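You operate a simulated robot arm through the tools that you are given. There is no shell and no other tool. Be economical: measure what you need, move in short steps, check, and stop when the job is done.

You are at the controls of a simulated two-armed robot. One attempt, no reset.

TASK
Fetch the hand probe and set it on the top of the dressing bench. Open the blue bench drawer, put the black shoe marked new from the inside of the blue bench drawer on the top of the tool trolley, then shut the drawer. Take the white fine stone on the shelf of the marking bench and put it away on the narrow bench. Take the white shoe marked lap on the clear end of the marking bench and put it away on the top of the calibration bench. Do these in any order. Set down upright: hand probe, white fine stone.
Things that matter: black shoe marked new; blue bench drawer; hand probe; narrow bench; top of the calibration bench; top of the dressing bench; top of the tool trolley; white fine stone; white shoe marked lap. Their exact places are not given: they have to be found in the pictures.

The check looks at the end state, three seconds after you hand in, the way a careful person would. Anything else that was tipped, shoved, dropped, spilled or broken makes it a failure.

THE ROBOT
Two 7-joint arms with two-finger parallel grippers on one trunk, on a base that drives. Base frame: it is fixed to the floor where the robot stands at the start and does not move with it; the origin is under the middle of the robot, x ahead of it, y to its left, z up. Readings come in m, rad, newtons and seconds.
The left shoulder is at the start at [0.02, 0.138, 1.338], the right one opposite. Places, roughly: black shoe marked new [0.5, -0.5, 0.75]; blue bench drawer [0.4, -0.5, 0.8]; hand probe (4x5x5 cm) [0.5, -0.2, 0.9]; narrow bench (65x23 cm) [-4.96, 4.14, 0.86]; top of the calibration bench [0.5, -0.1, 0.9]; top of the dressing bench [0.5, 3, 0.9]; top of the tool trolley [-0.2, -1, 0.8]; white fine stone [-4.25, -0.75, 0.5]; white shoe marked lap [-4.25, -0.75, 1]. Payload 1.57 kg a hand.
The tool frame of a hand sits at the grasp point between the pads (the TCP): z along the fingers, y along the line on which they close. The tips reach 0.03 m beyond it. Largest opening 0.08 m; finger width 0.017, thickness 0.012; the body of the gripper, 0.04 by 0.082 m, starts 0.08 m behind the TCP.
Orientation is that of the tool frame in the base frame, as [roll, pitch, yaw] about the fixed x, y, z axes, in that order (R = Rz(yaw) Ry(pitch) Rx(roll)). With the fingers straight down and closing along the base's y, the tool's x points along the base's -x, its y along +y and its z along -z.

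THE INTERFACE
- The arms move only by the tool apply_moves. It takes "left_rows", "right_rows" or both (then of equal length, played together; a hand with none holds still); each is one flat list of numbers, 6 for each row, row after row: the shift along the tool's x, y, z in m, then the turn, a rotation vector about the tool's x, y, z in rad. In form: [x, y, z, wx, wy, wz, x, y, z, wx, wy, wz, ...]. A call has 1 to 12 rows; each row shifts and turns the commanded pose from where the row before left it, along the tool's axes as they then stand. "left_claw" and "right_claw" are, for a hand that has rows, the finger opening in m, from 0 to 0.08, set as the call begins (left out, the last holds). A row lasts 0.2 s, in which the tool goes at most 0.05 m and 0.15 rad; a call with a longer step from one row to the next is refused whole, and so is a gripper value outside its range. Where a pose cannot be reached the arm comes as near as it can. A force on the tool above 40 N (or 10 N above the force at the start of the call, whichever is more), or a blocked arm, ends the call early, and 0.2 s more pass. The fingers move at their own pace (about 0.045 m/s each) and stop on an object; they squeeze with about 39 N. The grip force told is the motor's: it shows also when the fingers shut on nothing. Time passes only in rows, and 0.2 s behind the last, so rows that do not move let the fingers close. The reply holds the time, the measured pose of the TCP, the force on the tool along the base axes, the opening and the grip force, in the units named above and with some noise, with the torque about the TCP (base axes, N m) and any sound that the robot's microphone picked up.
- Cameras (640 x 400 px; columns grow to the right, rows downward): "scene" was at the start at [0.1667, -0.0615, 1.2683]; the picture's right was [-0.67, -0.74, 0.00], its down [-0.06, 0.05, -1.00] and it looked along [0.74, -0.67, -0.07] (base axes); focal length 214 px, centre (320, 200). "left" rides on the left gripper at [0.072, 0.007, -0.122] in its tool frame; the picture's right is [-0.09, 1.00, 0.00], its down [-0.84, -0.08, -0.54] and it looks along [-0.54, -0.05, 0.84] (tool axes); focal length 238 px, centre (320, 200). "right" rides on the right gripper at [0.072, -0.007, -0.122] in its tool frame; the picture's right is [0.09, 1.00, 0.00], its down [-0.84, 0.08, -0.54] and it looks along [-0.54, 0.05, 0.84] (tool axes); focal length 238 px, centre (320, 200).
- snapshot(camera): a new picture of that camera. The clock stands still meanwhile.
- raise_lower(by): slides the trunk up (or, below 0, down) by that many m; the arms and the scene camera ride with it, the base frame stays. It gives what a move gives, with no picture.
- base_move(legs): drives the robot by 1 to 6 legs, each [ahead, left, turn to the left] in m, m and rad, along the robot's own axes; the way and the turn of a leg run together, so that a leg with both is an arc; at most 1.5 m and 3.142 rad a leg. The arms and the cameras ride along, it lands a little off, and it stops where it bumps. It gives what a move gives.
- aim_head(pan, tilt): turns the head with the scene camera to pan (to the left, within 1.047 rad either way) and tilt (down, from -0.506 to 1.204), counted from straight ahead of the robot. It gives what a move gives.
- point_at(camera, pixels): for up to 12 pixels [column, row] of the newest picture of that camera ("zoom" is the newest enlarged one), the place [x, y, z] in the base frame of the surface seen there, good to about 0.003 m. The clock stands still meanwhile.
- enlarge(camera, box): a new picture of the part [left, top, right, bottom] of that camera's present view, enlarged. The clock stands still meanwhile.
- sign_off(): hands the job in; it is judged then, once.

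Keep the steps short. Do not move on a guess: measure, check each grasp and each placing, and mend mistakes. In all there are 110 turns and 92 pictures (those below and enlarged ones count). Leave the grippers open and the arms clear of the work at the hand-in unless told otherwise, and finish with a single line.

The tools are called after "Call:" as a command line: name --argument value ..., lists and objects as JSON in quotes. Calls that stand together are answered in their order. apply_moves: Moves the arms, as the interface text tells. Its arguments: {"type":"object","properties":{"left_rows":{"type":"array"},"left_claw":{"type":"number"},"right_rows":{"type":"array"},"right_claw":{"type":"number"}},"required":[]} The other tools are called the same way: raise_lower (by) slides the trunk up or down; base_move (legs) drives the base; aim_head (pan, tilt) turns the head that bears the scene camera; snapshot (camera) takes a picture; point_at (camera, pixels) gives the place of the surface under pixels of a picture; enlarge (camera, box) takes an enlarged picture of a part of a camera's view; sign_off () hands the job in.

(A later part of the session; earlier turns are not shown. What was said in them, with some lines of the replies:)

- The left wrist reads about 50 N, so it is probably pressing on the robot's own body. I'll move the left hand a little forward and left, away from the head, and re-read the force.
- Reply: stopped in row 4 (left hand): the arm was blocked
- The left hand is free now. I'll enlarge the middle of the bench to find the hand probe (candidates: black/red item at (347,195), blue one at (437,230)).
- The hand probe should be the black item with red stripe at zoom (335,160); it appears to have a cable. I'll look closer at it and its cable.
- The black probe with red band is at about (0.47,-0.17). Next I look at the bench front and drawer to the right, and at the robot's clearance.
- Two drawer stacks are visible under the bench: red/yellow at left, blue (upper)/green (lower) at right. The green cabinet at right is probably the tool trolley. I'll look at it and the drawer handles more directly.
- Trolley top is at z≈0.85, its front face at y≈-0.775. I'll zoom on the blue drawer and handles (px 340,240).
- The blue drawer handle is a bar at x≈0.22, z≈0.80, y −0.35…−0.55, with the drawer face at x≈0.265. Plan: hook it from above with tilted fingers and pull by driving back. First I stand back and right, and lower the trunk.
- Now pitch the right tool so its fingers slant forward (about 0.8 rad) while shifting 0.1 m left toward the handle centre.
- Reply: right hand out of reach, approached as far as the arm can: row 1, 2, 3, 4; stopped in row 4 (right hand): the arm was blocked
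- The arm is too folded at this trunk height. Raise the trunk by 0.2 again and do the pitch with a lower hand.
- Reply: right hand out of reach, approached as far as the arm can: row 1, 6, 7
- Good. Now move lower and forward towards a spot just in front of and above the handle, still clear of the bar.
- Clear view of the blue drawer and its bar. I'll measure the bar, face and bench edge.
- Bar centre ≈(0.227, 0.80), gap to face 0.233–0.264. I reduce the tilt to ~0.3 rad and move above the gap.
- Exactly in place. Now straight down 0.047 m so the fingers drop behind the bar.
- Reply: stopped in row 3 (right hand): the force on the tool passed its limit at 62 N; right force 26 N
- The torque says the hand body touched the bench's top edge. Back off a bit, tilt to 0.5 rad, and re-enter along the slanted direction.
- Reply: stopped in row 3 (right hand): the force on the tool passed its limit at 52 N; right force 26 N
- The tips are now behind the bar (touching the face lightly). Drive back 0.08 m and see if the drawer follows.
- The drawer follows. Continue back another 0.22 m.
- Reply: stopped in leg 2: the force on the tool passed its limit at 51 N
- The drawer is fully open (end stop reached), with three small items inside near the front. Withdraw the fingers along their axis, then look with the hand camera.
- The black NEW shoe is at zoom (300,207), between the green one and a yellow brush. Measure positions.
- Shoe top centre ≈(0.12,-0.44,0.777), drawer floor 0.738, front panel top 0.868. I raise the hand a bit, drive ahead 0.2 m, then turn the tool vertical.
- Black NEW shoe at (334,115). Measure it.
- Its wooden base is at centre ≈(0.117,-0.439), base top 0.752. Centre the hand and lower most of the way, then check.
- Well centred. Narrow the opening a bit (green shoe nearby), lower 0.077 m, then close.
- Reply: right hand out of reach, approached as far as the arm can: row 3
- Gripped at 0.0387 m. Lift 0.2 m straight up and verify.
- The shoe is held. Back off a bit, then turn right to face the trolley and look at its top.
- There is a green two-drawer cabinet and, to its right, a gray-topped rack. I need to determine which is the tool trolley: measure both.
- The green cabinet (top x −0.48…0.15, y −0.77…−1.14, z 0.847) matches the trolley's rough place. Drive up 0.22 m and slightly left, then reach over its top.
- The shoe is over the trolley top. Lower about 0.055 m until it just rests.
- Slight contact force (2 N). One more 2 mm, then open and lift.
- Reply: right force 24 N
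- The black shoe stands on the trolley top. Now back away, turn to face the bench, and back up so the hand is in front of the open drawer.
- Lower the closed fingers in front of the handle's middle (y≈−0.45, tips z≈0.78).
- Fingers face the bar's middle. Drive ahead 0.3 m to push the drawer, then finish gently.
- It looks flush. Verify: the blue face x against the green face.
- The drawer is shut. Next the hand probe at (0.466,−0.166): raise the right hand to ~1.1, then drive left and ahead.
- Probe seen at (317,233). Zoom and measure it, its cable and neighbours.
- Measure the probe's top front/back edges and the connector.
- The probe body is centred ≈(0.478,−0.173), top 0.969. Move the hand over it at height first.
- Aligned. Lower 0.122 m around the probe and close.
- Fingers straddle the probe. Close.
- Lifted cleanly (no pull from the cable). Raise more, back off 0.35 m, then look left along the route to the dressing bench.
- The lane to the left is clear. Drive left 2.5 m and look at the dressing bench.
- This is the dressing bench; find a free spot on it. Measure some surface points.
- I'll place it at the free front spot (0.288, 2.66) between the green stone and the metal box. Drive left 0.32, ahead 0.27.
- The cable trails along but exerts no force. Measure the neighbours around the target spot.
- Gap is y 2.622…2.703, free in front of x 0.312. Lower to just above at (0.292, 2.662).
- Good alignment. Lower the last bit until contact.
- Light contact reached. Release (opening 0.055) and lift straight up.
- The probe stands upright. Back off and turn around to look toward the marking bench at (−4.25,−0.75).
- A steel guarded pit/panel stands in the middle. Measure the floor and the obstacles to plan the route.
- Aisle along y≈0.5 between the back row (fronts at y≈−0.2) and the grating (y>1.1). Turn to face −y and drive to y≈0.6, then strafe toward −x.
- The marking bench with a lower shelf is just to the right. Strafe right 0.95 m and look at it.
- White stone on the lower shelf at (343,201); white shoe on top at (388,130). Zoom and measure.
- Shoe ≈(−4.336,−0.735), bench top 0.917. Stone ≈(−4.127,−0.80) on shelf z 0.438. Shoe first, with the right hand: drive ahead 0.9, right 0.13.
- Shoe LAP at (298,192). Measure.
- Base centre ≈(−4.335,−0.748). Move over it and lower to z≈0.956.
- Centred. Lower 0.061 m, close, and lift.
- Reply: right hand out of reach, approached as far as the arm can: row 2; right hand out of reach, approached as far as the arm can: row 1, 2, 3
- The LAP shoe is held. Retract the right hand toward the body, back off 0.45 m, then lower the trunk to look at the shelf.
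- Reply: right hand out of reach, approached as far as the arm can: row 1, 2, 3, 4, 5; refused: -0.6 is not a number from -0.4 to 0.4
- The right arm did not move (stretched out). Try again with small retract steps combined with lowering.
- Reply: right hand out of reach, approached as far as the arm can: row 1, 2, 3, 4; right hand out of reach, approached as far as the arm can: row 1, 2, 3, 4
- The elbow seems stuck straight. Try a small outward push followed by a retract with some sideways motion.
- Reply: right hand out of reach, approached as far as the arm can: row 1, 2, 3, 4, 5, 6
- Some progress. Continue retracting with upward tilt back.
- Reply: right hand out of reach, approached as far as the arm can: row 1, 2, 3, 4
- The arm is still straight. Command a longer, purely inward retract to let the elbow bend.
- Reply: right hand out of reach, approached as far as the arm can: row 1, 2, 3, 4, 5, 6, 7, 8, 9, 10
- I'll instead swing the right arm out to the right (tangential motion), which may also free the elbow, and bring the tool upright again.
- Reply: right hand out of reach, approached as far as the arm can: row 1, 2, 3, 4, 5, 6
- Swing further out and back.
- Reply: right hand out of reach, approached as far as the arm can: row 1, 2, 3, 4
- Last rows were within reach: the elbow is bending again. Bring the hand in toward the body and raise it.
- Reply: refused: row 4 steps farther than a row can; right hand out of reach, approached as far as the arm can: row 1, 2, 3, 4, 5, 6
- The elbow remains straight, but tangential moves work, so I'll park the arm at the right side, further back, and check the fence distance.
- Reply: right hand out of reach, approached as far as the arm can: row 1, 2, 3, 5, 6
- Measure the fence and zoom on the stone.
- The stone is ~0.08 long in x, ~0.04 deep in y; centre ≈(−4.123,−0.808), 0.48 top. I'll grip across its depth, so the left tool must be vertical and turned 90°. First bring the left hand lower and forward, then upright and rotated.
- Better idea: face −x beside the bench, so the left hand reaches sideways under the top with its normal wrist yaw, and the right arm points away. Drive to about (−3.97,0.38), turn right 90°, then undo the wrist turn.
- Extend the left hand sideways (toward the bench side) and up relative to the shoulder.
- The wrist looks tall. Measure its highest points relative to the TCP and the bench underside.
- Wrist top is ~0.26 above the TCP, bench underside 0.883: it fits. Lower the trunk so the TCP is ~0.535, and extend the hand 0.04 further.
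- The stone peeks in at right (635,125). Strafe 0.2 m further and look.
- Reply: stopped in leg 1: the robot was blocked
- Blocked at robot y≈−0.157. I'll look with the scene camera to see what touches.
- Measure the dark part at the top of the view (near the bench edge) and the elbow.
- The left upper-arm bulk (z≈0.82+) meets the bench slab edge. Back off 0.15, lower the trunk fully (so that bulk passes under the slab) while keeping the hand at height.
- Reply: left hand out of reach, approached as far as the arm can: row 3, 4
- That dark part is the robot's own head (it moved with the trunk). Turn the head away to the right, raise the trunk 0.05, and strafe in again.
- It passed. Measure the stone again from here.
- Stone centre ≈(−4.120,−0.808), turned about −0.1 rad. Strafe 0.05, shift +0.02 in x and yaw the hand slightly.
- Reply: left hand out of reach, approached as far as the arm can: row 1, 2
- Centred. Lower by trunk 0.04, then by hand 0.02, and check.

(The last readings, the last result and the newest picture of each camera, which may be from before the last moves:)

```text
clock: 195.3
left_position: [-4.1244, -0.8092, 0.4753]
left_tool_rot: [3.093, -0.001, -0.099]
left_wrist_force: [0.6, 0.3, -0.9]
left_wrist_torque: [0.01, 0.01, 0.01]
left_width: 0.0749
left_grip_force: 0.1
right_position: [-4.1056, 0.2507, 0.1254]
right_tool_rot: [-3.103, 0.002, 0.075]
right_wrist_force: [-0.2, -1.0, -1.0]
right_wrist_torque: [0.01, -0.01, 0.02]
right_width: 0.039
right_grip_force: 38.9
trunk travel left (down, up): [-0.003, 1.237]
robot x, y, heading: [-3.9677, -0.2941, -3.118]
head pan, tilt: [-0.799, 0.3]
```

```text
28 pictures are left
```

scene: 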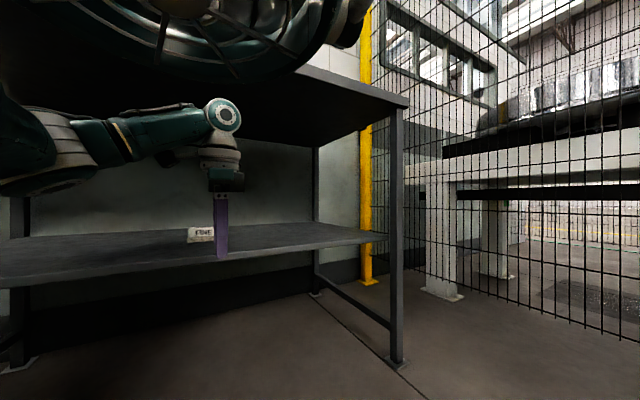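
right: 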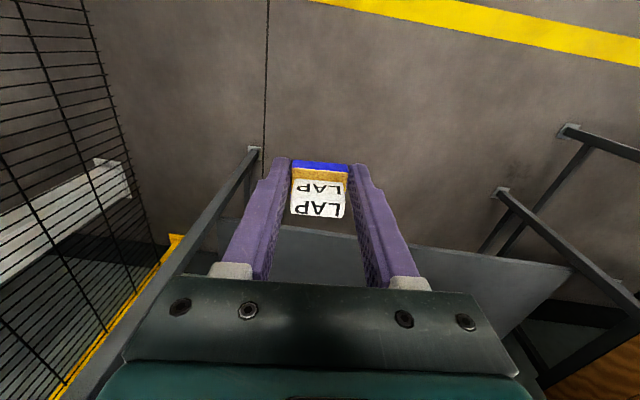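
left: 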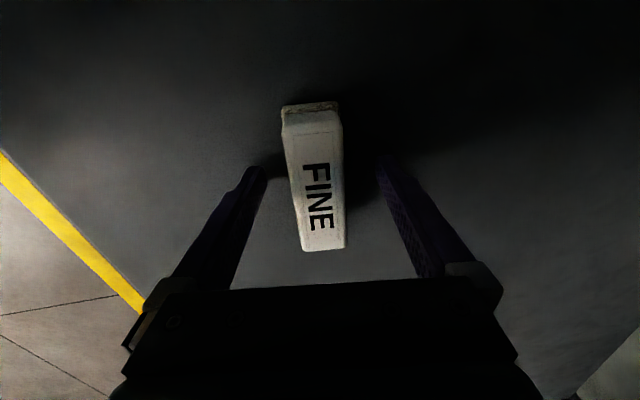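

Straddling the stone at its middle. Close, then lift by trunk 0.05.

Call:
apply_moves --left_rows '[0, 0, 0, 0, 0, 0, 0, 0, 0, 0, 0, 0, 0, 0, 0, 0, 0, 0, 0, 0, 0, 0, 0, 0]' --left_claw 0.01

Call:
raise_lower --by 0.06

Call:
snapshot --camera "left"

```text
clock: 196.3
left_position: [-4.124, -0.8091, 0.4762]
left_tool_rot: [3.092, -0.002, -0.101]
left_wrist_force: [0.8, 0.8, 0.3]
left_wrist_torque: [0.06, 0.05, -0.01]
left_width: 0.0346
left_grip_force: 28.1
right_position: [-4.1058, 0.2494, 0.1235]
right_tool_rot: [-3.103, 0.002, 0.075]
right_wrist_force: [-1.7, 0.5, -0.6]
right_wrist_torque: [0.0, 0.02, -0.01]
right_width: 0.0387
right_grip_force: 39.2
trunk travel left (down, up): [-0.003, 1.237]
robot x, y, heading: [-3.9669, -0.2956, -3.119]
head pan, tilt: [-0.799, 0.3]
```

```text
clock: 197.3
left_position: [-4.1232, -0.8094, 0.5357]
left_tool_rot: [3.093, -0.003, -0.101]
left_wrist_force: [-0.5, 0.1, -2.2]
left_wrist_torque: [0.02, -0.02, -0.01]
left_width: 0.0344
left_grip_force: 38.7
right_position: [-4.1062, 0.2517, 0.1853]
right_tool_rot: [-3.103, 0.001, 0.075]
right_wrist_force: [0.0, 0.8, -0.2]
right_wrist_torque: [-0.02, 0.01, 0.01]
right_width: 0.0383
right_grip_force: 38.4
trunk travel left (down, up): [-0.063, 1.177]
robot x, y, heading: [-3.9661, -0.2928, -3.12]
head pan, tilt: [-0.799, 0.3]
```

```text
27 pictures are left
```

left: 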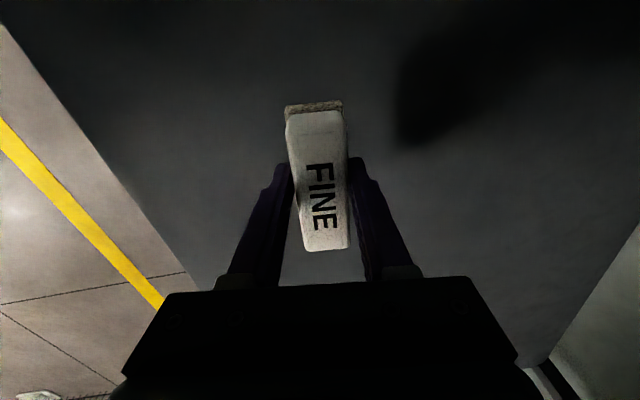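

The stone is held. Strafe out, raise the trunk, and turn to face +y to view the way to the narrow bench.

Call:
base_move --legs '[[0, -0.45, 0], [0, -0.35, 0]]'

Call:
raise_lower --by 0.4

Call:
raise_lower --by 0.25

Call:
base_move --legs '[[0, 0, -1.59]]'

Call:
aim_head --pan 0.1 --tilt 0.35

Call:
snapshot --camera "scene"

```text
clock: 201.9
left_position: [-4.1404, -0.0071, 0.5362]
left_tool_rot: [3.093, -0.002, -0.102]
left_wrist_force: [-0.2, -0.1, -2.1]
left_wrist_torque: [0.0, 0.0, 0.03]
left_width: 0.0346
left_grip_force: 38.4
right_position: [-4.1186, 1.0517, 0.1846]
right_tool_rot: [-3.106, 0.002, 0.071]
right_wrist_force: [-0.3, 0.1, 0.6]
right_wrist_torque: [0.04, -0.01, 0.0]
right_width: 0.0386
right_grip_force: 39.6
trunk travel left (down, up): [-0.063, 1.177]
robot x, y, heading: [-3.9787, 0.5098, -3.126]
head pan, tilt: [-0.799, 0.3]
```

```text
clock: 205.7
left_position: [-4.1396, -0.0049, 0.9359]
left_tool_rot: [3.093, -0.002, -0.102]
left_wrist_force: [0.2, -0.4, -1.9]
left_wrist_torque: [-0.05, -0.04, 0.01]
left_width: 0.0344
left_grip_force: 39.7
right_position: [-4.1179, 1.0525, 0.5852]
right_tool_rot: [-3.104, -0.001, 0.07]
right_wrist_force: [0.5, -0.2, -0.3]
right_wrist_torque: [-0.03, -0.01, 0.0]
right_width: 0.0385
right_grip_force: 38.9
trunk travel left (down, up): [-0.463, 0.777]
robot x, y, heading: [-3.98, 0.5102, -3.122]
head pan, tilt: [-0.799, 0.3]
```

```text
clock: 208.3
left_position: [-4.1407, -0.0064, 1.186]
left_tool_rot: [3.092, 0.0, -0.103]
left_wrist_force: [1.0, 0.3, -2.1]
left_wrist_torque: [0.03, -0.02, 0.01]
left_width: 0.0343
left_grip_force: 39.6
right_position: [-4.1194, 1.0523, 0.8346]
right_tool_rot: [-3.103, 0.0, 0.072]
right_wrist_force: [0.0, 0.3, -1.1]
right_wrist_torque: [-0.01, 0.01, -0.01]
right_width: 0.0388
right_grip_force: 39.1
trunk travel left (down, up): [-0.713, 0.527]
robot x, y, heading: [-3.9794, 0.5115, -3.12]
head pan, tilt: [-0.799, 0.3]
```

```text
clock: 210.9
left_position: [-4.4742, 0.2891, 1.1861]
left_tool_rot: [3.094, -0.001, -0.951]
left_wrist_force: [-0.3, -0.1, -1.5]
left_wrist_torque: [0.02, -0.02, -0.01]
left_width: 0.0343
left_grip_force: 38.9
right_position: [-3.6767, 0.981, 0.8343]
right_tool_rot: [-3.11, 0.035, -0.774]
right_wrist_force: [-3.4, 1.4, 2.3]
right_wrist_torque: [-0.01, -0.22, 0.09]
right_width: 0.0388
right_grip_force: 38.9
trunk travel left (down, up): [-0.713, 0.527]
robot x, y, heading: [-3.9805, 0.508, 2.314]
head pan, tilt: [-0.799, 0.3]
stopped in leg 1: the force on the tool passed its limit at 62 N (the readings are from after the stop); the commanded pose is now the measured one
```

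```text
clock: 212.1
left_position: [-4.4731, 0.2884, 1.185]
left_tool_rot: [3.095, -0.002, -0.952]
left_wrist_force: [-0.2, -0.5, -1.6]
left_wrist_torque: [0.03, 0.01, -0.03]
left_width: 0.0341
left_grip_force: 38.8
right_position: [-3.6741, 0.9811, 0.8346]
right_tool_rot: [-3.11, 0.034, -0.776]
right_wrist_force: [-7.9, 2.4, -0.8]
right_wrist_torque: [-0.06, -0.2, 0.17]
right_width: 0.0386
right_grip_force: 38.8
trunk travel left (down, up): [-0.713, 0.527]
robot x, y, heading: [-3.9787, 0.5101, 2.308]
head pan, tilt: [0.099, 0.351]
```

```text
26 pictures are left
```

scene: 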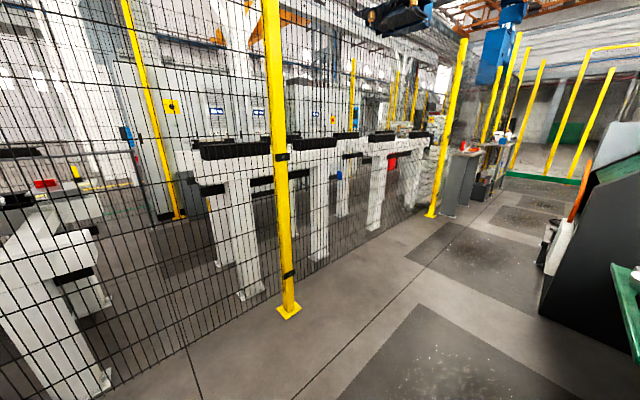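

The right hand brushed a machine at (−3.67,0.98). Turn back a little, then shift away (toward −y) and draw the left hand inward.

Call:
base_move --legs '[[0, 0, 0.2]]'

Call:
apply_moves --left_rows '[-0.01, -0.035, 0.01, 0, 0, 0, -0.01, -0.035, 0.01, 0, 0, 0, -0.015, -0.035, 0.01, 0, 0, 0, -0.015, -0.035, 0.01, 0, 0, 0, -0.015, -0.035, 0.01, 0, 0, 0, -0.015, -0.035, 0.01, 0, 0, 0, -0.015, -0.035, 0.01, 0, 0, 0, -0.015, -0.035, 0.01, 0, 0, 0]'

Call:
snapshot --camera "right"

```text
clock: 213.2
left_position: [-4.4207, 0.198, 1.1842]
left_tool_rot: [3.094, -0.004, -0.758]
left_wrist_force: [-0.2, -0.6, -3.1]
left_wrist_torque: [0.02, 0.01, -0.01]
left_width: 0.0345
left_grip_force: 39.2
right_position: [-3.7716, 1.0294, 0.8353]
right_tool_rot: [-3.11, 0.034, -0.58]
right_wrist_force: [1.0, 0.5, -0.7]
right_wrist_torque: [0.01, -0.02, 0.0]
right_width: 0.0386
right_grip_force: 39.4
trunk travel left (down, up): [-0.713, 0.527]
robot x, y, heading: [-3.9828, 0.5068, 2.508]
head pan, tilt: [0.099, 0.351]
```

```text
clock: 214.9
left_position: [-4.2996, 0.4556, 1.0912]
left_tool_rot: [-2.943, 0.002, -0.56]
left_wrist_force: [-1.0, -1.1, -1.6]
left_wrist_torque: [-0.02, 0.01, -0.02]
left_width: 0.0345
left_grip_force: 39.2
right_position: [-3.7711, 1.0294, 0.8345]
right_tool_rot: [-3.111, 0.034, -0.582]
right_wrist_force: [-0.3, 0.3, -1.1]
right_wrist_torque: [0.02, 0.01, 0.0]
right_width: 0.0388
right_grip_force: 39.2
trunk travel left (down, up): [-0.713, 0.527]
robot x, y, heading: [-3.9796, 0.5088, 2.501]
head pan, tilt: [0.099, 0.351]
stopped in row 8 (left hand): the arm was blocked; the commanded pose is now the measured one
```

```text
25 pictures are left
```

right: 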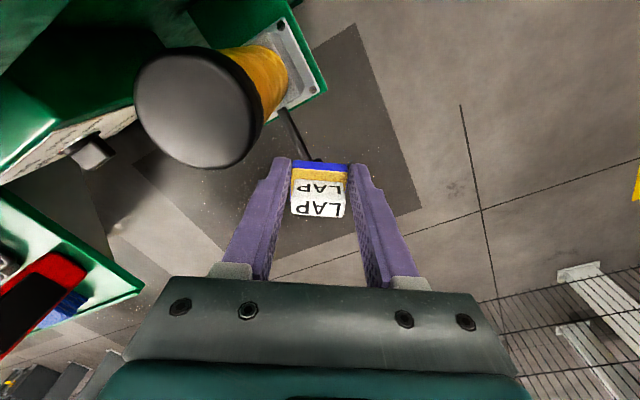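

Shoe still firmly held; stone too. Measure the machine corner near the right hand to plan clearance.

Call:
point_at --camera "right" --pixels '[[315, 85], [200, 110], [240, 130], [140, 60], [285, 80], [140, 290], [50, 120], [320, 40]]'

Call:
apply_moves --left_rows '[-0.02, 0.005, 0, -0.12, 0, 0, -0.02, 0.005, 0, -0.12, 0, 0]'

```text
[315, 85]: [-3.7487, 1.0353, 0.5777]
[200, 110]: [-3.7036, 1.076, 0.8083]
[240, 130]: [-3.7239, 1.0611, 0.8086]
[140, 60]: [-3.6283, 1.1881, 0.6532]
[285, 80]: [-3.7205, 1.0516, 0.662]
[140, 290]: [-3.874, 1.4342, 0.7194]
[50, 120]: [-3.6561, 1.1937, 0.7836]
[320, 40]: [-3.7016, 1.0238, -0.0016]
```

```text
clock: 215.4
left_position: [-4.3124, 0.4661, 1.0833]
left_tool_rot: [-2.888, -0.031, -0.382]
left_wrist_force: [0.3, 0.3, -2.1]
left_wrist_torque: [-0.06, 0.01, 0.0]
left_width: 0.0345
left_grip_force: 38.8
right_position: [-3.7717, 1.0302, 0.8346]
right_tool_rot: [-3.108, 0.034, -0.58]
right_wrist_force: [-0.8, -0.1, -0.2]
right_wrist_torque: [0.01, -0.03, 0.04]
right_width: 0.0384
right_grip_force: 39.4
trunk travel left (down, up): [-0.713, 0.527]
robot x, y, heading: [-3.9824, 0.507, 2.503]
head pan, tilt: [0.099, 0.351]
stopped in row 2 (left hand): the arm was blocked; the commanded pose is now the measured one
```

Free the left hand by lowering it (head side is near), and swing the right hand forward along its sphere to narrow the robot's width.

Call:
apply_moves --left_rows '[0, 0.01, 0.03, 0, 0, 0, 0, 0.01, 0.03, 0, 0, 0, -0.01, 0.01, 0.03, 0, 0, 0, -0.02, 0, 0.03, 0, 0, 0, -0.02, 0, 0, 0, 0, 0, -0.02, 0, 0, 0, 0, 0, 0, 0, 0, 0, 0, 0]' --right_rows '[-0.04, 0.015, 0, 0, 0, 0, -0.04, 0.02, 0, 0, 0, 0, -0.04, 0.025, 0, 0, 0, 0, -0.035, 0.03, 0, 0, 0, 0, -0.035, 0.03, 0, 0, 0, 0, -0.03, 0.035, 0, 0, 0, 0, -0.02, 0.035, 0, 0, 0, 0]'

```text
clock: 216.4
left_position: [-4.3206, 0.4406, 0.9712]
left_tool_rot: [-2.803, -0.086, -0.131]
left_wrist_force: [-0.3, -0.2, -2.4]
left_wrist_torque: [-0.02, 0.01, -0.04]
left_width: 0.0344
left_grip_force: 38.5
left hand out of reach, approached as far as the arm can: row 4
right_position: [-3.9223, 1.0437, 0.8365]
right_tool_rot: [-3.111, 0.033, -0.581]
right_wrist_force: [-0.1, -0.1, -0.6]
right_wrist_torque: [-0.02, 0.02, -0.02]
right_width: 0.0386
right_grip_force: 39.1
trunk travel left (down, up): [-0.713, 0.527]
robot x, y, heading: [-3.9818, 0.5098, 2.505]
head pan, tilt: [0.099, 0.351]
stopped in row 4 (left hand): the arm was blocked; the commanded pose is now the measured one
```

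The left arm is still hindered. Look at it with the head.

Call:
aim_head --pan 0.6 --tilt 0.6

Call:
snapshot --camera "scene"

```text
clock: 217.3
left_position: [-4.3221, 0.441, 0.972]
left_tool_rot: [-2.801, -0.084, -0.131]
left_wrist_force: [-0.9, -0.1, -2.7]
left_wrist_torque: [-0.01, -0.02, 0.0]
left_width: 0.0343
left_grip_force: 39.0
right_position: [-3.9241, 1.0441, 0.8365]
right_tool_rot: [-3.112, 0.031, -0.581]
right_wrist_force: [-0.8, 0.0, -1.0]
right_wrist_torque: [-0.01, 0.0, 0.0]
right_width: 0.0387
right_grip_force: 39.1
trunk travel left (down, up): [-0.713, 0.527]
robot x, y, heading: [-3.98, 0.5089, 2.506]
head pan, tilt: [0.6, 0.6]
```

```text
24 pictures are left
```

scene: 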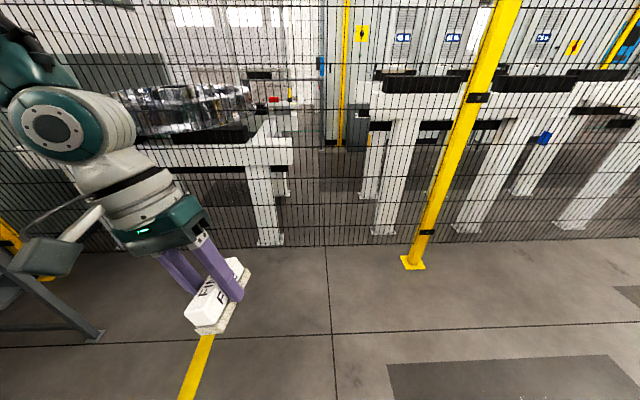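

The stone is held fine; only the hand is tilted by ~0.34 rad. Turn it upright again while moving slightly outward and forward.

Call:
apply_moves --left_rows '[-0.01, 0.02, 0, -0.072, 0.018, 0.101, -0.01, 0.02, 0, -0.072, 0.018, 0.101, -0.01, 0.02, 0, -0.072, 0.018, 0.101, -0.01, 0.01, 0, -0.072, 0.018, 0.101, -0.01, 0.01, 0, -0.072, 0.018, 0.101]'

```text
clock: 217.9
left_position: [-4.3336, 0.3836, 0.9482]
left_tool_rot: [-2.879, -0.106, -0.176]
left_wrist_force: [-1.0, 0.5, -2.3]
left_wrist_torque: [-0.01, 0.02, 0.01]
left_width: 0.0343
left_grip_force: 38.7
left hand out of reach, approached as far as the arm can: row 3
right_position: [-3.9235, 1.044, 0.8355]
right_tool_rot: [-3.113, 0.031, -0.581]
right_wrist_force: [-0.2, 0.1, -0.3]
right_wrist_torque: [0.04, 0.0, 0.0]
right_width: 0.0388
right_grip_force: 38.4
trunk travel left (down, up): [-0.713, 0.527]
robot x, y, heading: [-3.9798, 0.5105, 2.503]
head pan, tilt: [0.6, 0.6]
stopped in row 3 (left hand): the arm was blocked; the commanded pose is now the measured one
```

Call:
apply_moves --left_rows '[-0.01, 0.035, 0, 0, 0, 0, -0.01, 0.035, 0, 0, 0, 0, -0.01, 0.03, 0, 0, 0, 0, -0.01, 0.02, 0, -0.05, 0.015, 0.08, -0.01, 0.01, 0, -0.05, 0.015, 0.08, 0, 0, 0, -0.05, 0.015, 0.08, 0, 0, 0, -0.05, 0.015, 0.08, 0, 0, 0, -0.02, 0.01, 0.08]'

```text
clock: 219.7
left_position: [-4.3897, 0.2609, 0.9459]
left_tool_rot: [-3.056, -0.11, -0.584]
left_wrist_force: [-0.4, 0.1, -2.1]
left_wrist_torque: [0.02, 0.0, -0.03]
left_width: 0.0342
left_grip_force: 38.4
left hand out of reach, approached as far as the arm can: row 1, 2, 3, 4, 5
right_position: [-3.9235, 1.0447, 0.8374]
right_tool_rot: [-3.111, 0.03, -0.581]
right_wrist_force: [0.1, 0.2, -0.2]
right_wrist_torque: [-0.04, -0.02, -0.01]
right_width: 0.0387
right_grip_force: 39.5
trunk travel left (down, up): [-0.713, 0.527]
robot x, y, heading: [-3.9781, 0.507, 2.509]
head pan, tilt: [0.6, 0.6]
```

Orientation nearly restored. Finish levelling, then move the left hand forward.

Call:
apply_moves --left_rows '[0, 0, 0, -0.06, -0.055, 0.02, 0, 0, 0, -0.06, -0.055, 0.02, -0.035, 0, 0, 0, 0, 0, -0.035, -0.015, 0, 0, 0, 0, -0.035, -0.02, 0, 0, 0, 0, -0.03, -0.03, 0, 0, 0, 0]'

```text
clock: 221.3
left_position: [-4.4299, 0.2974, 0.9523]
left_tool_rot: [-3.129, -0.021, -0.504]
left_wrist_force: [0.3, -0.7, -2.3]
left_wrist_torque: [0.0, -0.01, 0.0]
left_width: 0.0346
left_grip_force: 38.9
left hand out of reach, approached as far as the arm can: row 4, 5, 6
right_position: [-3.9234, 1.0433, 0.8353]
right_tool_rot: [-3.112, 0.032, -0.581]
right_wrist_force: [0.1, -0.4, -0.8]
right_wrist_torque: [-0.02, -0.02, 0.03]
right_width: 0.0388
right_grip_force: 39.0
trunk travel left (down, up): [-0.713, 0.527]
robot x, y, heading: [-3.9787, 0.5107, 2.503]
head pan, tilt: [0.6, 0.6]
stopped in row 6 (left hand): the arm was blocked; the commanded pose is now the measured one
```

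Level now. I'll travel facing −x (narrow in the aisle direction) and strafe right along the aisle to y≈2.9, then look.

Call:
base_move --legs '[[0, 0, 0.636], [0.32, 0, 0], [0, -1.3, 0], [0, -1.1, 0]]'

Call:
aim_head --pan -0.7 --tilt 0.5

Call:
snapshot --camera "scene"

```text
clock: 236.4
left_position: [-4.5079, 2.4403, 0.9537]
left_tool_rot: [-3.129, -0.021, 0.124]
left_wrist_force: [0.2, 0.4, -2.5]
left_wrist_torque: [-0.01, -0.03, -0.01]
left_width: 0.0344
left_grip_force: 39.4
right_position: [-4.5366, 3.3402, 0.8356]
right_tool_rot: [-3.112, 0.032, 0.05]
right_wrist_force: [-0.1, -0.3, 0.4]
right_wrist_torque: [0.01, 0.0, -0.02]
right_width: 0.0387
right_grip_force: 38.7
trunk travel left (down, up): [-0.713, 0.527]
robot x, y, heading: [-4.2709, 2.8768, 3.131]
head pan, tilt: [0.6, 0.6]
```

```text
clock: 237.9
left_position: [-4.5065, 2.4407, 0.9525]
left_tool_rot: [-3.128, -0.021, 0.124]
left_wrist_force: [-0.7, -0.4, -1.0]
left_wrist_torque: [-0.02, -0.02, -0.01]
left_width: 0.0344
left_grip_force: 38.5
right_position: [-4.5352, 3.3411, 0.8365]
right_tool_rot: [-3.112, 0.031, 0.047]
right_wrist_force: [-0.2, -0.6, 0.0]
right_wrist_torque: [-0.02, 0.0, 0.0]
right_width: 0.0384
right_grip_force: 38.8
trunk travel left (down, up): [-0.713, 0.527]
robot x, y, heading: [-4.2677, 2.8777, 3.13]
head pan, tilt: [-0.7, 0.499]
```

```text
23 pictures are left
```

scene: 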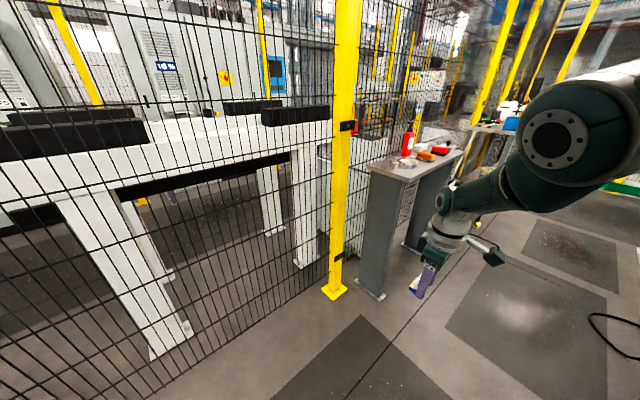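

The narrow bench is at (410,165), with items on it. Measure its top and zoom for free space.

Call:
point_at --camera "scene" --pixels '[[370, 170], [411, 177], [462, 150], [395, 165], [425, 165], [440, 155], [405, 158], [385, 165], [335, 295], [430, 157], [410, 170]]'

Call:
enlarge --camera "scene" --box '[350, 115, 490, 205]'

```text
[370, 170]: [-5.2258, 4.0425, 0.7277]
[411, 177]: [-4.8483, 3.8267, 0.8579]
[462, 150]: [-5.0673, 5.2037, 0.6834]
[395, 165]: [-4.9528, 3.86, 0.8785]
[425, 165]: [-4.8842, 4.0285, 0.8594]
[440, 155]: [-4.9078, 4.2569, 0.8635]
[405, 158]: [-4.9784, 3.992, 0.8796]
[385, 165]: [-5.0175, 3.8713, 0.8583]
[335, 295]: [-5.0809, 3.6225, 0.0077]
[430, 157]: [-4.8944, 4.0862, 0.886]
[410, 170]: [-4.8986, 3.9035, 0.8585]
```

```text
4.44 times, centred on (420, 160) of scene
```

zoom: 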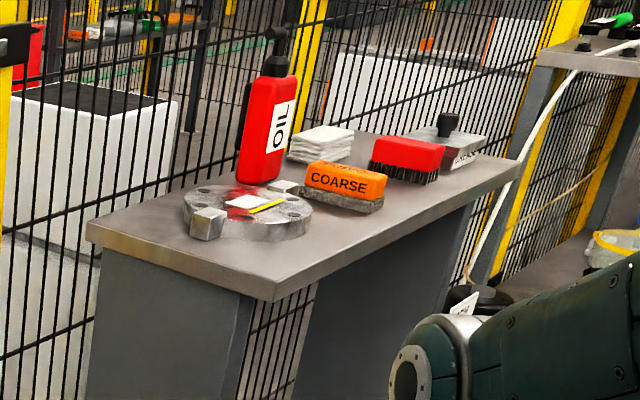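

Bench top: x −4.845…−5.075, y 3.815…4.465, z 0.8585; a free strip lies along the front edge near y≈4.0. I raise the trunk, go to about (−4.35,3.72), and turn to heading ~82°, so the stone's long axis lies along the bench.

Call:
raise_lower --by 0.12

Call:
base_move --legs '[[0.08, 0, 0], [0, -0.82, 0], [0, 0, -1.7]]'

Call:
snapshot --camera "left"

```text
clock: 239.4
left_position: [-4.5073, 2.4408, 1.0739]
left_tool_rot: [-3.129, -0.021, 0.123]
left_wrist_force: [0.6, -0.5, -2.1]
left_wrist_torque: [0.0, -0.05, 0.0]
left_width: 0.0342
left_grip_force: 39.6
right_position: [-4.5355, 3.3421, 0.9549]
right_tool_rot: [-3.111, 0.032, 0.05]
right_wrist_force: [0.2, -0.2, -0.2]
right_wrist_torque: [-0.02, 0.03, 0.0]
right_width: 0.0386
right_grip_force: 38.8
trunk travel left (down, up): [-0.833, 0.407]
robot x, y, heading: [-4.2677, 2.8774, 3.133]
head pan, tilt: [-0.7, 0.499]
```

```text
clock: 248.5
left_position: [-4.7437, 3.9872, 1.0745]
left_tool_rot: [-3.128, -0.021, -1.557]
left_wrist_force: [0.8, -0.3, -1.9]
left_wrist_torque: [0.02, 0.0, 0.01]
left_width: 0.0343
left_grip_force: 39.2
right_position: [-3.8461, 3.9166, 0.9554]
right_tool_rot: [-3.112, 0.031, -1.635]
right_wrist_force: [-0.7, -0.5, -0.9]
right_wrist_torque: [-0.01, -0.01, 0.01]
right_width: 0.0388
right_grip_force: 38.8
trunk travel left (down, up): [-0.833, 0.407]
robot x, y, heading: [-4.3367, 3.7033, 1.453]
head pan, tilt: [-0.7, 0.499]
```

```text
21 pictures are left
```

left: 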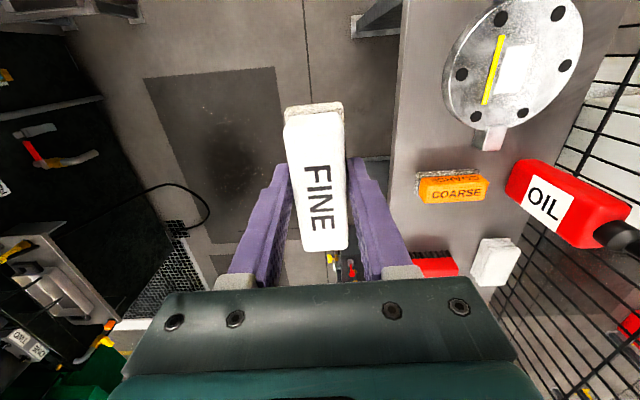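

Good overhead view. Measure free areas: strip beside the disc, between disc and COARSE, and behind COARSE.

Call:
point_at --camera "left" --pixels '[[408, 20], [445, 60], [408, 80], [404, 120], [475, 150], [416, 175], [430, 172], [440, 150], [420, 207], [415, 250], [455, 258], [470, 245]]'

Call:
enlarge --camera "left" --box '[370, 0, 640, 300]'

```text
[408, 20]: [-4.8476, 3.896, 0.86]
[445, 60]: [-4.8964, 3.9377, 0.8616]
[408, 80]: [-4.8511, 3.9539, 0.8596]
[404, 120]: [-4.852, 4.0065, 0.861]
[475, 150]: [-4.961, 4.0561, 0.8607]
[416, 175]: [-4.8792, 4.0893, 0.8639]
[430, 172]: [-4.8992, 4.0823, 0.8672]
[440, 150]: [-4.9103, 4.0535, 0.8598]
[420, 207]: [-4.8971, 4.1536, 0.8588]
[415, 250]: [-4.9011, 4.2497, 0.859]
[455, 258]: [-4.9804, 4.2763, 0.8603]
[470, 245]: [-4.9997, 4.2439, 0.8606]
```

```text
1.33 times, centred on (505, 150) of left
```

zoom: 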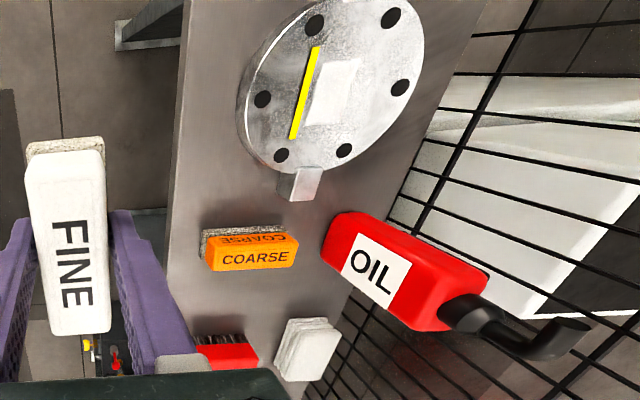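

Free rectangle x −4.85…−4.90, y 3.98…4.07. Target TCP (−4.870,4.030). Shift the base left 0.13 and ahead 0.028.

Call:
base_move --legs '[[0.028, 0.13, -0.005]]'

Call:
snapshot --camera "left"

```text
clock: 249.8
left_position: [-4.8698, 4.0319, 1.0732]
left_tool_rot: [-3.128, -0.022, -1.561]
left_wrist_force: [0.9, -0.2, -2.0]
left_wrist_torque: [-0.01, 0.0, 0.02]
left_width: 0.0345
left_grip_force: 39.0
right_position: [-3.9711, 3.9579, 0.9564]
right_tool_rot: [-3.111, 0.031, -1.638]
right_wrist_force: [0.2, -0.6, -0.6]
right_wrist_torque: [0.03, 0.01, -0.01]
right_width: 0.0387
right_grip_force: 38.6
trunk travel left (down, up): [-0.833, 0.407]
robot x, y, heading: [-4.4661, 3.7486, 1.445]
head pan, tilt: [-0.7, 0.499]
```

```text
19 pictures are left
```

left: 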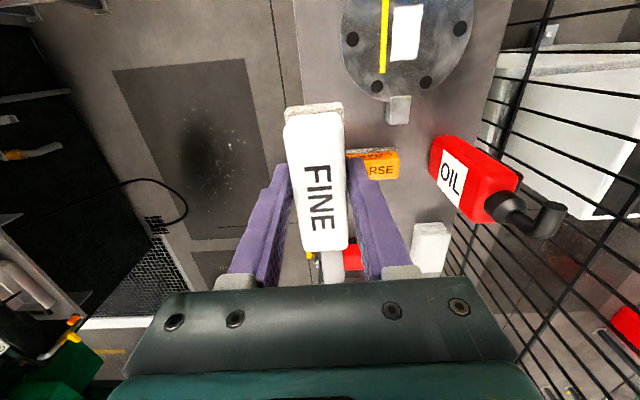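

Exactly on target. Lower the trunk 0.165 m, then a touch more.

Call:
raise_lower --by -0.165

Call:
snapshot --camera "left"

```text
clock: 251.7
left_position: [-4.8695, 4.0325, 0.9082]
left_tool_rot: [-3.127, -0.02, -1.561]
left_wrist_force: [0.3, 0.0, -2.3]
left_wrist_torque: [0.0, 0.0, -0.01]
left_width: 0.0345
left_grip_force: 39.1
right_position: [-3.9711, 3.9564, 0.7904]
right_tool_rot: [-3.112, 0.03, -1.636]
right_wrist_force: [0.0, 0.6, -1.0]
right_wrist_torque: [-0.04, -0.01, 0.04]
right_width: 0.0388
right_grip_force: 38.9
trunk travel left (down, up): [-0.668, 0.572]
robot x, y, heading: [-4.4644, 3.7426, 1.446]
head pan, tilt: [-0.7, 0.499]
```

```text
18 pictures are left
```

left: 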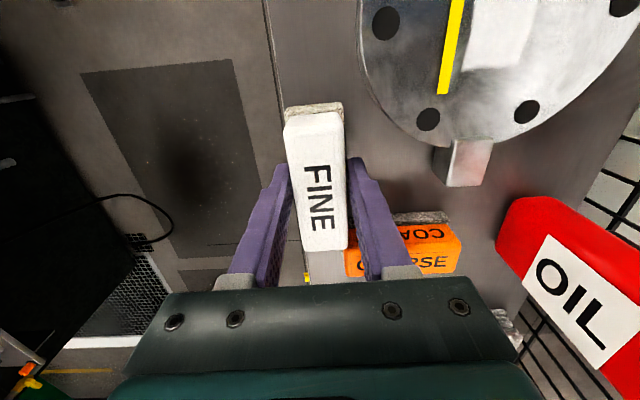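

About 1 cm above. Nudge 8 mm inward, then lower the trunk 0.0105.

Call:
apply_moves --left_rows '[0, 0.004, 0, 0, 0, 0, 0, 0.004, 0, 0, 0, 0]'

Call:
raise_lower --by -0.01

```text
clock: 252.3
left_position: [-4.869, 4.0306, 0.908]
left_tool_rot: [-3.128, -0.021, -1.56]
left_wrist_force: [0.0, 0.0, -1.2]
left_wrist_torque: [-0.01, -0.01, 0.0]
left_width: 0.0344
left_grip_force: 39.0
left hand out of reach, approached as far as the arm can: row 1, 2
right_position: [-3.971, 3.9571, 0.7905]
right_tool_rot: [-3.112, 0.032, -1.638]
right_wrist_force: [0.4, -0.6, -0.3]
right_wrist_torque: [0.0, 0.0, -0.02]
right_width: 0.0387
right_grip_force: 39.1
trunk travel left (down, up): [-0.668, 0.572]
robot x, y, heading: [-4.4643, 3.7483, 1.449]
head pan, tilt: [-0.7, 0.499]
```

```text
clock: 252.8
left_position: [-4.8678, 4.0324, 0.8977]
left_tool_rot: [-3.129, -0.021, -1.56]
left_wrist_force: [-0.5, -0.1, -1.8]
left_wrist_torque: [0.01, 0.04, 0.03]
left_width: 0.0346
left_grip_force: 39.3
right_position: [-3.9711, 3.9564, 0.7807]
right_tool_rot: [-3.113, 0.032, -1.638]
right_wrist_force: [0.6, 0.5, -1.1]
right_wrist_torque: [0.05, 0.0, 0.01]
right_width: 0.0389
right_grip_force: 38.9
trunk travel left (down, up): [-0.658, 0.582]
robot x, y, heading: [-4.4656, 3.7425, 1.446]
head pan, tilt: [-0.7, 0.499]
```

Call:
raise_lower --by -0.003

```text
clock: 253.4
left_position: [-4.8697, 4.0313, 0.8952]
left_tool_rot: [-3.127, -0.019, -1.56]
left_wrist_force: [3.9, -5.6, 20.2]
left_wrist_torque: [0.85, -0.06, -0.22]
left_width: 0.0345
left_grip_force: 39.3
right_position: [-3.9709, 3.957, 0.7786]
right_tool_rot: [-3.113, 0.032, -1.637]
right_wrist_force: [-0.9, 0.0, -0.4]
right_wrist_torque: [0.0, -0.03, 0.02]
right_width: 0.0388
right_grip_force: 39.2
trunk travel left (down, up): [-0.655, 0.585]
robot x, y, heading: [-4.4615, 3.7396, 1.45]
head pan, tilt: [-0.7, 0.499]
```

Contact (20 N). Open the left hand modestly, wait, then raise the trunk to clear.

Call:
apply_moves --left_rows '[0, 0, 0, 0, 0, 0, 0, 0, 0, 0, 0, 0]' --left_claw 0.055

Call:
raise_lower --by 0.18

Call:
snapshot --camera "left"

```text
clock: 254.0
left_position: [-4.8698, 4.0312, 0.8954]
left_tool_rot: [-3.127, -0.02, -1.559]
left_wrist_force: [-0.2, 0.7, 0.4]
left_wrist_torque: [-0.03, 0.01, 0.0]
left_width: 0.0552
left_grip_force: 0.1
right_position: [-3.9714, 3.9583, 0.7781]
right_tool_rot: [-3.111, 0.033, -1.636]
right_wrist_force: [-0.1, 0.1, 0.0]
right_wrist_torque: [-0.02, -0.04, 0.04]
right_width: 0.0386
right_grip_force: 38.8
trunk travel left (down, up): [-0.655, 0.585]
robot x, y, heading: [-4.4645, 3.7434, 1.451]
head pan, tilt: [-0.7, 0.499]
```

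```text
clock: 256.0
left_position: [-4.8689, 4.0314, 1.075]
left_tool_rot: [-3.127, -0.021, -1.561]
left_wrist_force: [0.1, 0.4, 0.5]
left_wrist_torque: [0.01, 0.02, 0.04]
left_width: 0.055
left_grip_force: 0.1
right_position: [-3.9713, 3.958, 0.9579]
right_tool_rot: [-3.112, 0.031, -1.637]
right_wrist_force: [0.2, -0.3, -0.4]
right_wrist_torque: [-0.03, -0.01, 0.0]
right_width: 0.0386
right_grip_force: 39.2
trunk travel left (down, up): [-0.835, 0.405]
robot x, y, heading: [-4.4637, 3.7463, 1.447]
head pan, tilt: [-0.7, 0.499]
```

```text
17 pictures are left
```

left: 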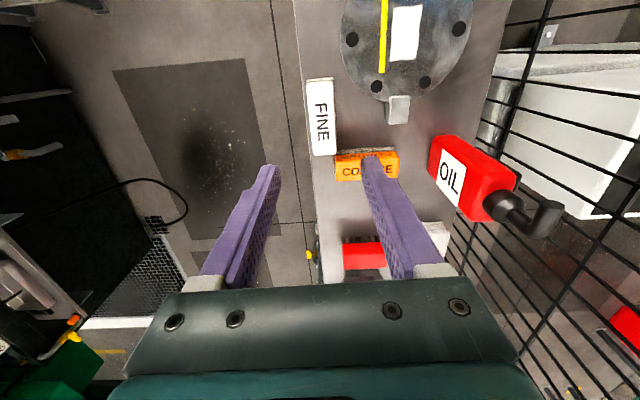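

The stone stands on the bench near the edge. Zoom to check edge margin.

Call:
enlarge --camera "left" --box '[280, 60, 380, 190]'

Call:
point_at --camera "left" --pixels '[[309, 90], [313, 150], [330, 85], [325, 120], [304, 60], [304, 75], [314, 170]]'

```text
3.08 times, centred on (330, 125) of left
```

zoom: 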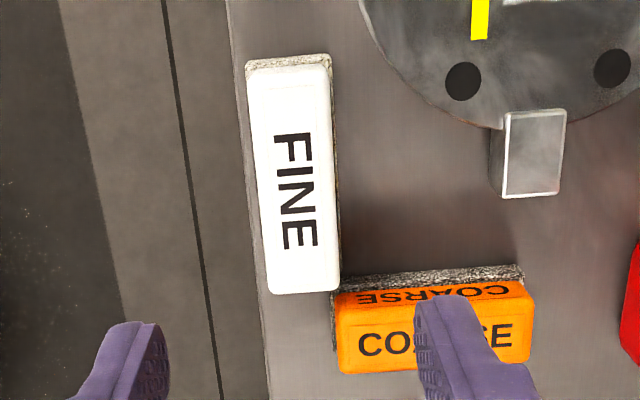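

```text
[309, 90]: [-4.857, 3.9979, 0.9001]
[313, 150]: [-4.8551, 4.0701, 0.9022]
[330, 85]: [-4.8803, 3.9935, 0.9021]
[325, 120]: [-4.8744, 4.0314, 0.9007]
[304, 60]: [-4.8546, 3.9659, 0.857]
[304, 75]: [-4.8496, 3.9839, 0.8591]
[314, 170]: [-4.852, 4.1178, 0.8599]
```

The stone is fully on the bench, upright. Now retrace with the shoe: back off, turn to face −x, and strafe down the aisle to y≈0.58.

Call:
base_move --legs '[[0, -0.14, 0], [0, 0, 1.684], [0, 1.1, 0], [0, 1.1, 0], [0, 0.95, 0]]'

```text
clock: 276.3
left_position: [-4.6664, 0.1633, 1.0761]
left_tool_rot: [-3.127, -0.02, 0.107]
left_wrist_force: [0.3, -0.7, 0.9]
left_wrist_torque: [-0.02, -0.04, 0.0]
left_width: 0.055
left_grip_force: 0.0
right_position: [-4.678, 1.0636, 0.9581]
right_tool_rot: [-3.111, 0.031, 0.029]
right_wrist_force: [-0.2, 0.3, 0.0]
right_wrist_torque: [-0.01, -0.01, -0.04]
right_width: 0.0385
right_grip_force: 38.7
trunk travel left (down, up): [-0.835, 0.405]
robot x, y, heading: [-4.4199, 0.5917, 3.116]
head pan, tilt: [-0.7, 0.499]
```

Now turn to face −y and strafe left along the aisle back toward the calibration bench.

Call:
base_move --legs '[[-0.12, 0, 0], [0, 0, 1.595], [0, 1.4, 0], [0, 1.3, 0], [0, 0.9, 0]]'

```text
clock: 298.6
left_position: [-0.2507, 0.3883, 1.0744]
left_tool_rot: [-3.129, -0.024, 1.704]
left_wrist_force: [0.7, -0.4, -0.4]
left_wrist_torque: [0.01, 0.0, -0.02]
left_width: 0.055
left_grip_force: 0.1
right_position: [-1.1512, 0.3501, 0.9583]
right_tool_rot: [-3.112, 0.032, 1.627]
right_wrist_force: [-0.3, 0.0, -1.5]
right_wrist_torque: [-0.01, -0.01, 0.0]
right_width: 0.0387
right_grip_force: 39.2
trunk travel left (down, up): [-0.835, 0.405]
robot x, y, heading: [-0.6855, 0.6218, -1.569]
head pan, tilt: [-0.7, 0.499]
```

Turn to face the bench, raise the trunk 0.09, approach, and look.

Call:
base_move --legs '[[0, 0, 1.57], [0.45, -0.2, 0]]'

Call:
raise_lower --by 0.09

Call:
aim_head --pan -0.6 --tilt 0.7

Call:
snapshot --camera "scene"

```text
clock: 305.3
left_position: [-0.0251, 0.881, 1.0768]
left_tool_rot: [-3.128, -0.024, -2.973]
left_wrist_force: [0.3, 1.0, 0.4]
left_wrist_torque: [0.0, -0.01, -0.02]
left_width: 0.0549
left_grip_force: 0.1
right_position: [0.044, -0.0164, 0.9572]
right_tool_rot: [-3.112, 0.029, -3.05]
right_wrist_force: [-1.1, 0.4, 0.3]
right_wrist_torque: [0.0, -0.03, -0.02]
right_width: 0.0386
right_grip_force: 39.3
trunk travel left (down, up): [-0.835, 0.405]
robot x, y, heading: [-0.2433, 0.4358, 0.034]
head pan, tilt: [-0.7, 0.499]
```

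```text
clock: 306.6
left_position: [-0.0238, 0.8824, 1.1644]
left_tool_rot: [-3.126, -0.022, -2.975]
left_wrist_force: [-0.1, -0.7, 0.6]
left_wrist_torque: [-0.03, 0.0, -0.01]
left_width: 0.0551
left_grip_force: 0.1
right_position: [0.0437, -0.0167, 1.0479]
right_tool_rot: [-3.111, 0.03, -3.051]
right_wrist_force: [-0.9, -0.5, -0.6]
right_wrist_torque: [-0.05, 0.02, 0.0]
right_width: 0.0388
right_grip_force: 38.6
trunk travel left (down, up): [-0.925, 0.315]
robot x, y, heading: [-0.2457, 0.4375, 0.031]
head pan, tilt: [-0.7, 0.499]
```

```text
clock: 307.3
left_position: [-0.0249, 0.8819, 1.1658]
left_tool_rot: [-3.127, -0.023, -2.975]
left_wrist_force: [0.0, 0.5, 0.1]
left_wrist_torque: [0.0, 0.04, -0.02]
left_width: 0.055
left_grip_force: 0.0
right_position: [0.0436, -0.0168, 1.0474]
right_tool_rot: [-3.111, 0.032, -3.052]
right_wrist_force: [0.0, 0.0, -1.2]
right_wrist_torque: [0.02, 0.03, -0.01]
right_width: 0.0387
right_grip_force: 38.6
trunk travel left (down, up): [-0.925, 0.315]
robot x, y, heading: [-0.2435, 0.4381, 0.035]
head pan, tilt: [-0.6, 0.7]
```

```text
15 pictures are left
```

scene: 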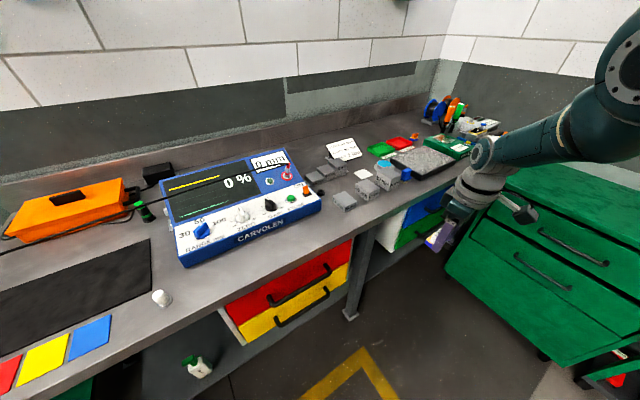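

Measure the free front strip near the blocks.

Call:
point_at --camera "scene" --pixels '[[345, 209], [330, 215], [345, 218], [365, 205], [375, 198], [318, 212], [340, 228], [360, 213], [380, 203], [160, 298], [190, 262], [300, 225]]'

```text
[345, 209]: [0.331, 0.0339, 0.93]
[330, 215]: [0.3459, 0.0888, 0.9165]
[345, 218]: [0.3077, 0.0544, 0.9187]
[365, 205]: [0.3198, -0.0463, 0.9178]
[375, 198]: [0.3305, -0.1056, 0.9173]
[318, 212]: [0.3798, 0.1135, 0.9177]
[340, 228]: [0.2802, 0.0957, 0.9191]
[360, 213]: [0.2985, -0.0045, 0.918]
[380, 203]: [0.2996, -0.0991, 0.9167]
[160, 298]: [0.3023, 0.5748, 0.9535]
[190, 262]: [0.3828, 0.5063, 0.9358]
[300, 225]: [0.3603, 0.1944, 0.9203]
```

Strip x 0.255…0.33 free. Target TCP (0.282,−0.045). Drive ahead 0.237, right 0.036.

Call:
base_move --legs '[[0.237, -0.036, 0]]'

Call:
snapshot --camera "right"

```text
clock: 309.1
left_position: [0.2103, 0.8564, 1.1645]
left_tool_rot: [-3.127, -0.024, -2.968]
left_wrist_force: [0.2, -0.3, 0.6]
left_wrist_torque: [0.0, 0.02, 0.01]
left_width: 0.0552
left_grip_force: 0.0
right_position: [0.2827, -0.0415, 1.0482]
right_tool_rot: [-3.112, 0.032, -3.046]
right_wrist_force: [-0.2, -0.2, -1.0]
right_wrist_torque: [0.01, 0.03, 0.0]
right_width: 0.0389
right_grip_force: 38.9
trunk travel left (down, up): [-0.925, 0.315]
robot x, y, heading: [-0.0089, 0.4115, 0.034]
head pan, tilt: [-0.6, 0.7]
```

```text
14 pictures are left
5 turns are left
```

right: 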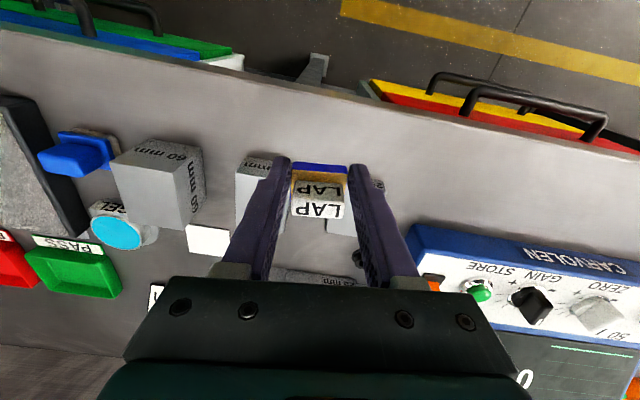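

Above the free strip, clear of the blocks. Lower the trunk 0.092 to set down, open, lift, and check.

Call:
raise_lower --by -0.092

Call:
apply_moves --right_rows '[0, 0, 0, 0, 0, 0, 0, 0, 0, 0, 0, 0, 0, 0, 0, 0, 0, 0]' --right_claw 0.06

Call:
raise_lower --by 0.15

Call:
snapshot --camera "right"

```text
clock: 310.3
left_position: [0.2108, 0.8546, 1.0717]
left_tool_rot: [-3.126, -0.022, -2.967]
left_wrist_force: [-0.1, 0.5, 0.6]
left_wrist_torque: [0.0, -0.03, 0.0]
left_width: 0.055
left_grip_force: 0.0
right_position: [0.2842, -0.0437, 0.9582]
right_tool_rot: [-3.109, 0.036, -3.048]
right_wrist_force: [-4.6, 5.4, 29.3]
right_wrist_torque: [0.35, 0.14, 0.01]
right_width: 0.0389
right_grip_force: 39.1
trunk travel left (down, up): [-0.833, 0.407]
robot x, y, heading: [-0.0059, 0.4067, 0.042]
head pan, tilt: [-0.6, 0.7]
```

```text
clock: 311.1
left_position: [0.211, 0.8564, 1.0739]
left_tool_rot: [-3.129, -0.023, -2.969]
left_wrist_force: [0.1, -0.1, -0.3]
left_wrist_torque: [-0.02, 0.0, 0.04]
left_width: 0.0552
left_grip_force: 0.0
right_position: [0.2822, -0.0408, 0.9563]
right_tool_rot: [-3.113, 0.031, -3.048]
right_wrist_force: [0.1, -0.9, 0.3]
right_wrist_torque: [-0.01, 0.03, 0.0]
right_width: 0.0601
right_grip_force: 0.0
trunk travel left (down, up): [-0.833, 0.407]
robot x, y, heading: [-0.0037, 0.4117, 0.042]
head pan, tilt: [-0.6, 0.7]
```

```text
clock: 312.9
left_position: [0.2102, 0.8562, 1.2231]
left_tool_rot: [-3.127, -0.022, -2.969]
left_wrist_force: [-0.1, -0.8, -0.7]
left_wrist_torque: [-0.01, 0.02, 0.02]
left_width: 0.055
left_grip_force: 0.1
right_position: [0.2828, -0.0399, 1.1062]
right_tool_rot: [-3.112, 0.032, -3.047]
right_wrist_force: [0.3, -0.3, -0.4]
right_wrist_torque: [0.0, -0.01, 0.02]
right_width: 0.0601
right_grip_force: 0.0
trunk travel left (down, up): [-0.983, 0.257]
robot x, y, heading: [-0.0077, 0.41, 0.039]
head pan, tilt: [-0.6, 0.7]
```

```text
13 pictures are left
4 turns are left
```

right: 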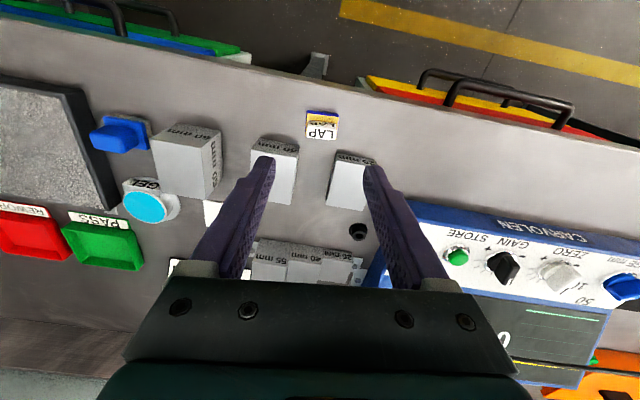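

The LAP shoe stands on the calibration bench top, clear of the blocks. Back the robot away from the bench with both grippers open.

Call:
base_move --legs '[[-0.35, 0, 0]]'

Call:
apply_moves --left_rows '[0, 0, 0, 0, 0, 0, 0, 0, 0, 0, 0, 0]' --left_claw 0.08 --right_rows '[0, 0, 0, 0, 0, 0, 0, 0, 0, 0, 0, 0]' --right_claw 0.08

Call:
aim_head --pan -0.8 --tilt 0.5

Call:
snapshot --camera "scene"

```text
clock: 315.1
left_position: [-0.1329, 0.8433, 1.2231]
left_tool_rot: [-3.127, -0.023, -2.977]
left_wrist_force: [-0.7, -0.1, 0.1]
left_wrist_torque: [0.02, 0.03, -0.01]
left_width: 0.0552
left_grip_force: 0.1
right_position: [-0.0678, -0.0564, 1.1064]
right_tool_rot: [-3.112, 0.031, -3.055]
right_wrist_force: [-0.7, 0.4, -0.1]
right_wrist_torque: [0.02, -0.02, 0.01]
right_width: 0.06
right_grip_force: 0.1
trunk travel left (down, up): [-0.983, 0.257]
robot x, y, heading: [-0.3539, 0.3981, 0.029]
head pan, tilt: [-0.6, 0.7]
```

```text
clock: 315.8
left_position: [-0.1334, 0.8425, 1.223]
left_tool_rot: [-3.127, -0.021, -2.979]
left_wrist_force: [0.2, -0.2, -0.5]
left_wrist_torque: [0.0, -0.03, 0.03]
left_width: 0.0801
left_grip_force: 0.0
right_position: [-0.0682, -0.0557, 1.1063]
right_tool_rot: [-3.112, 0.031, -3.055]
right_wrist_force: [-0.3, 0.2, 0.0]
right_wrist_torque: [0.01, 0.0, -0.01]
right_width: 0.0799
right_grip_force: 0.0
trunk travel left (down, up): [-0.983, 0.257]
robot x, y, heading: [-0.3557, 0.3945, 0.03]
head pan, tilt: [-0.6, 0.7]
```

```text
clock: 316.5
left_position: [-0.1334, 0.8421, 1.2238]
left_tool_rot: [-3.128, -0.02, -2.979]
left_wrist_force: [-0.3, 0.4, 0.2]
left_wrist_torque: [-0.01, 0.03, 0.01]
left_width: 0.0799
left_grip_force: 0.1
right_position: [-0.068, -0.0559, 1.1069]
right_tool_rot: [-3.112, 0.032, -3.053]
right_wrist_force: [0.4, -0.5, 0.2]
right_wrist_torque: [0.02, 0.01, 0.01]
right_width: 0.0803
right_grip_force: 0.1
trunk travel left (down, up): [-0.983, 0.257]
robot x, y, heading: [-0.355, 0.3986, 0.035]
head pan, tilt: [-0.799, 0.499]
```

```text
12 pictures are left
3 turns are left
```

scene: 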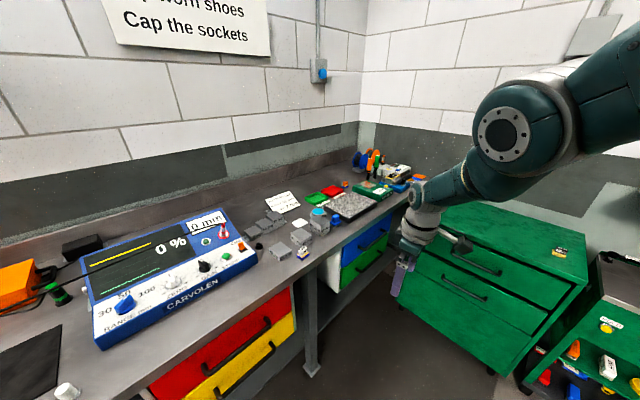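

The pictures show the drawer shut, the black shoe on the trolley, the LAP shoe on the calibration bench, and the arms clear with grippers open. Handing in.

Call:
sign_off

```text
The job is handed in.
```

All four items are placed and the blue drawer is shut, with one incident to note: the right hand bumped a green machine near (-3.67, 0.98) at 62 N on the way, nothing looked out of place in the one picture taken there afterwards, and the probe's cable now trails from the instrument across other items on the dressing bench.
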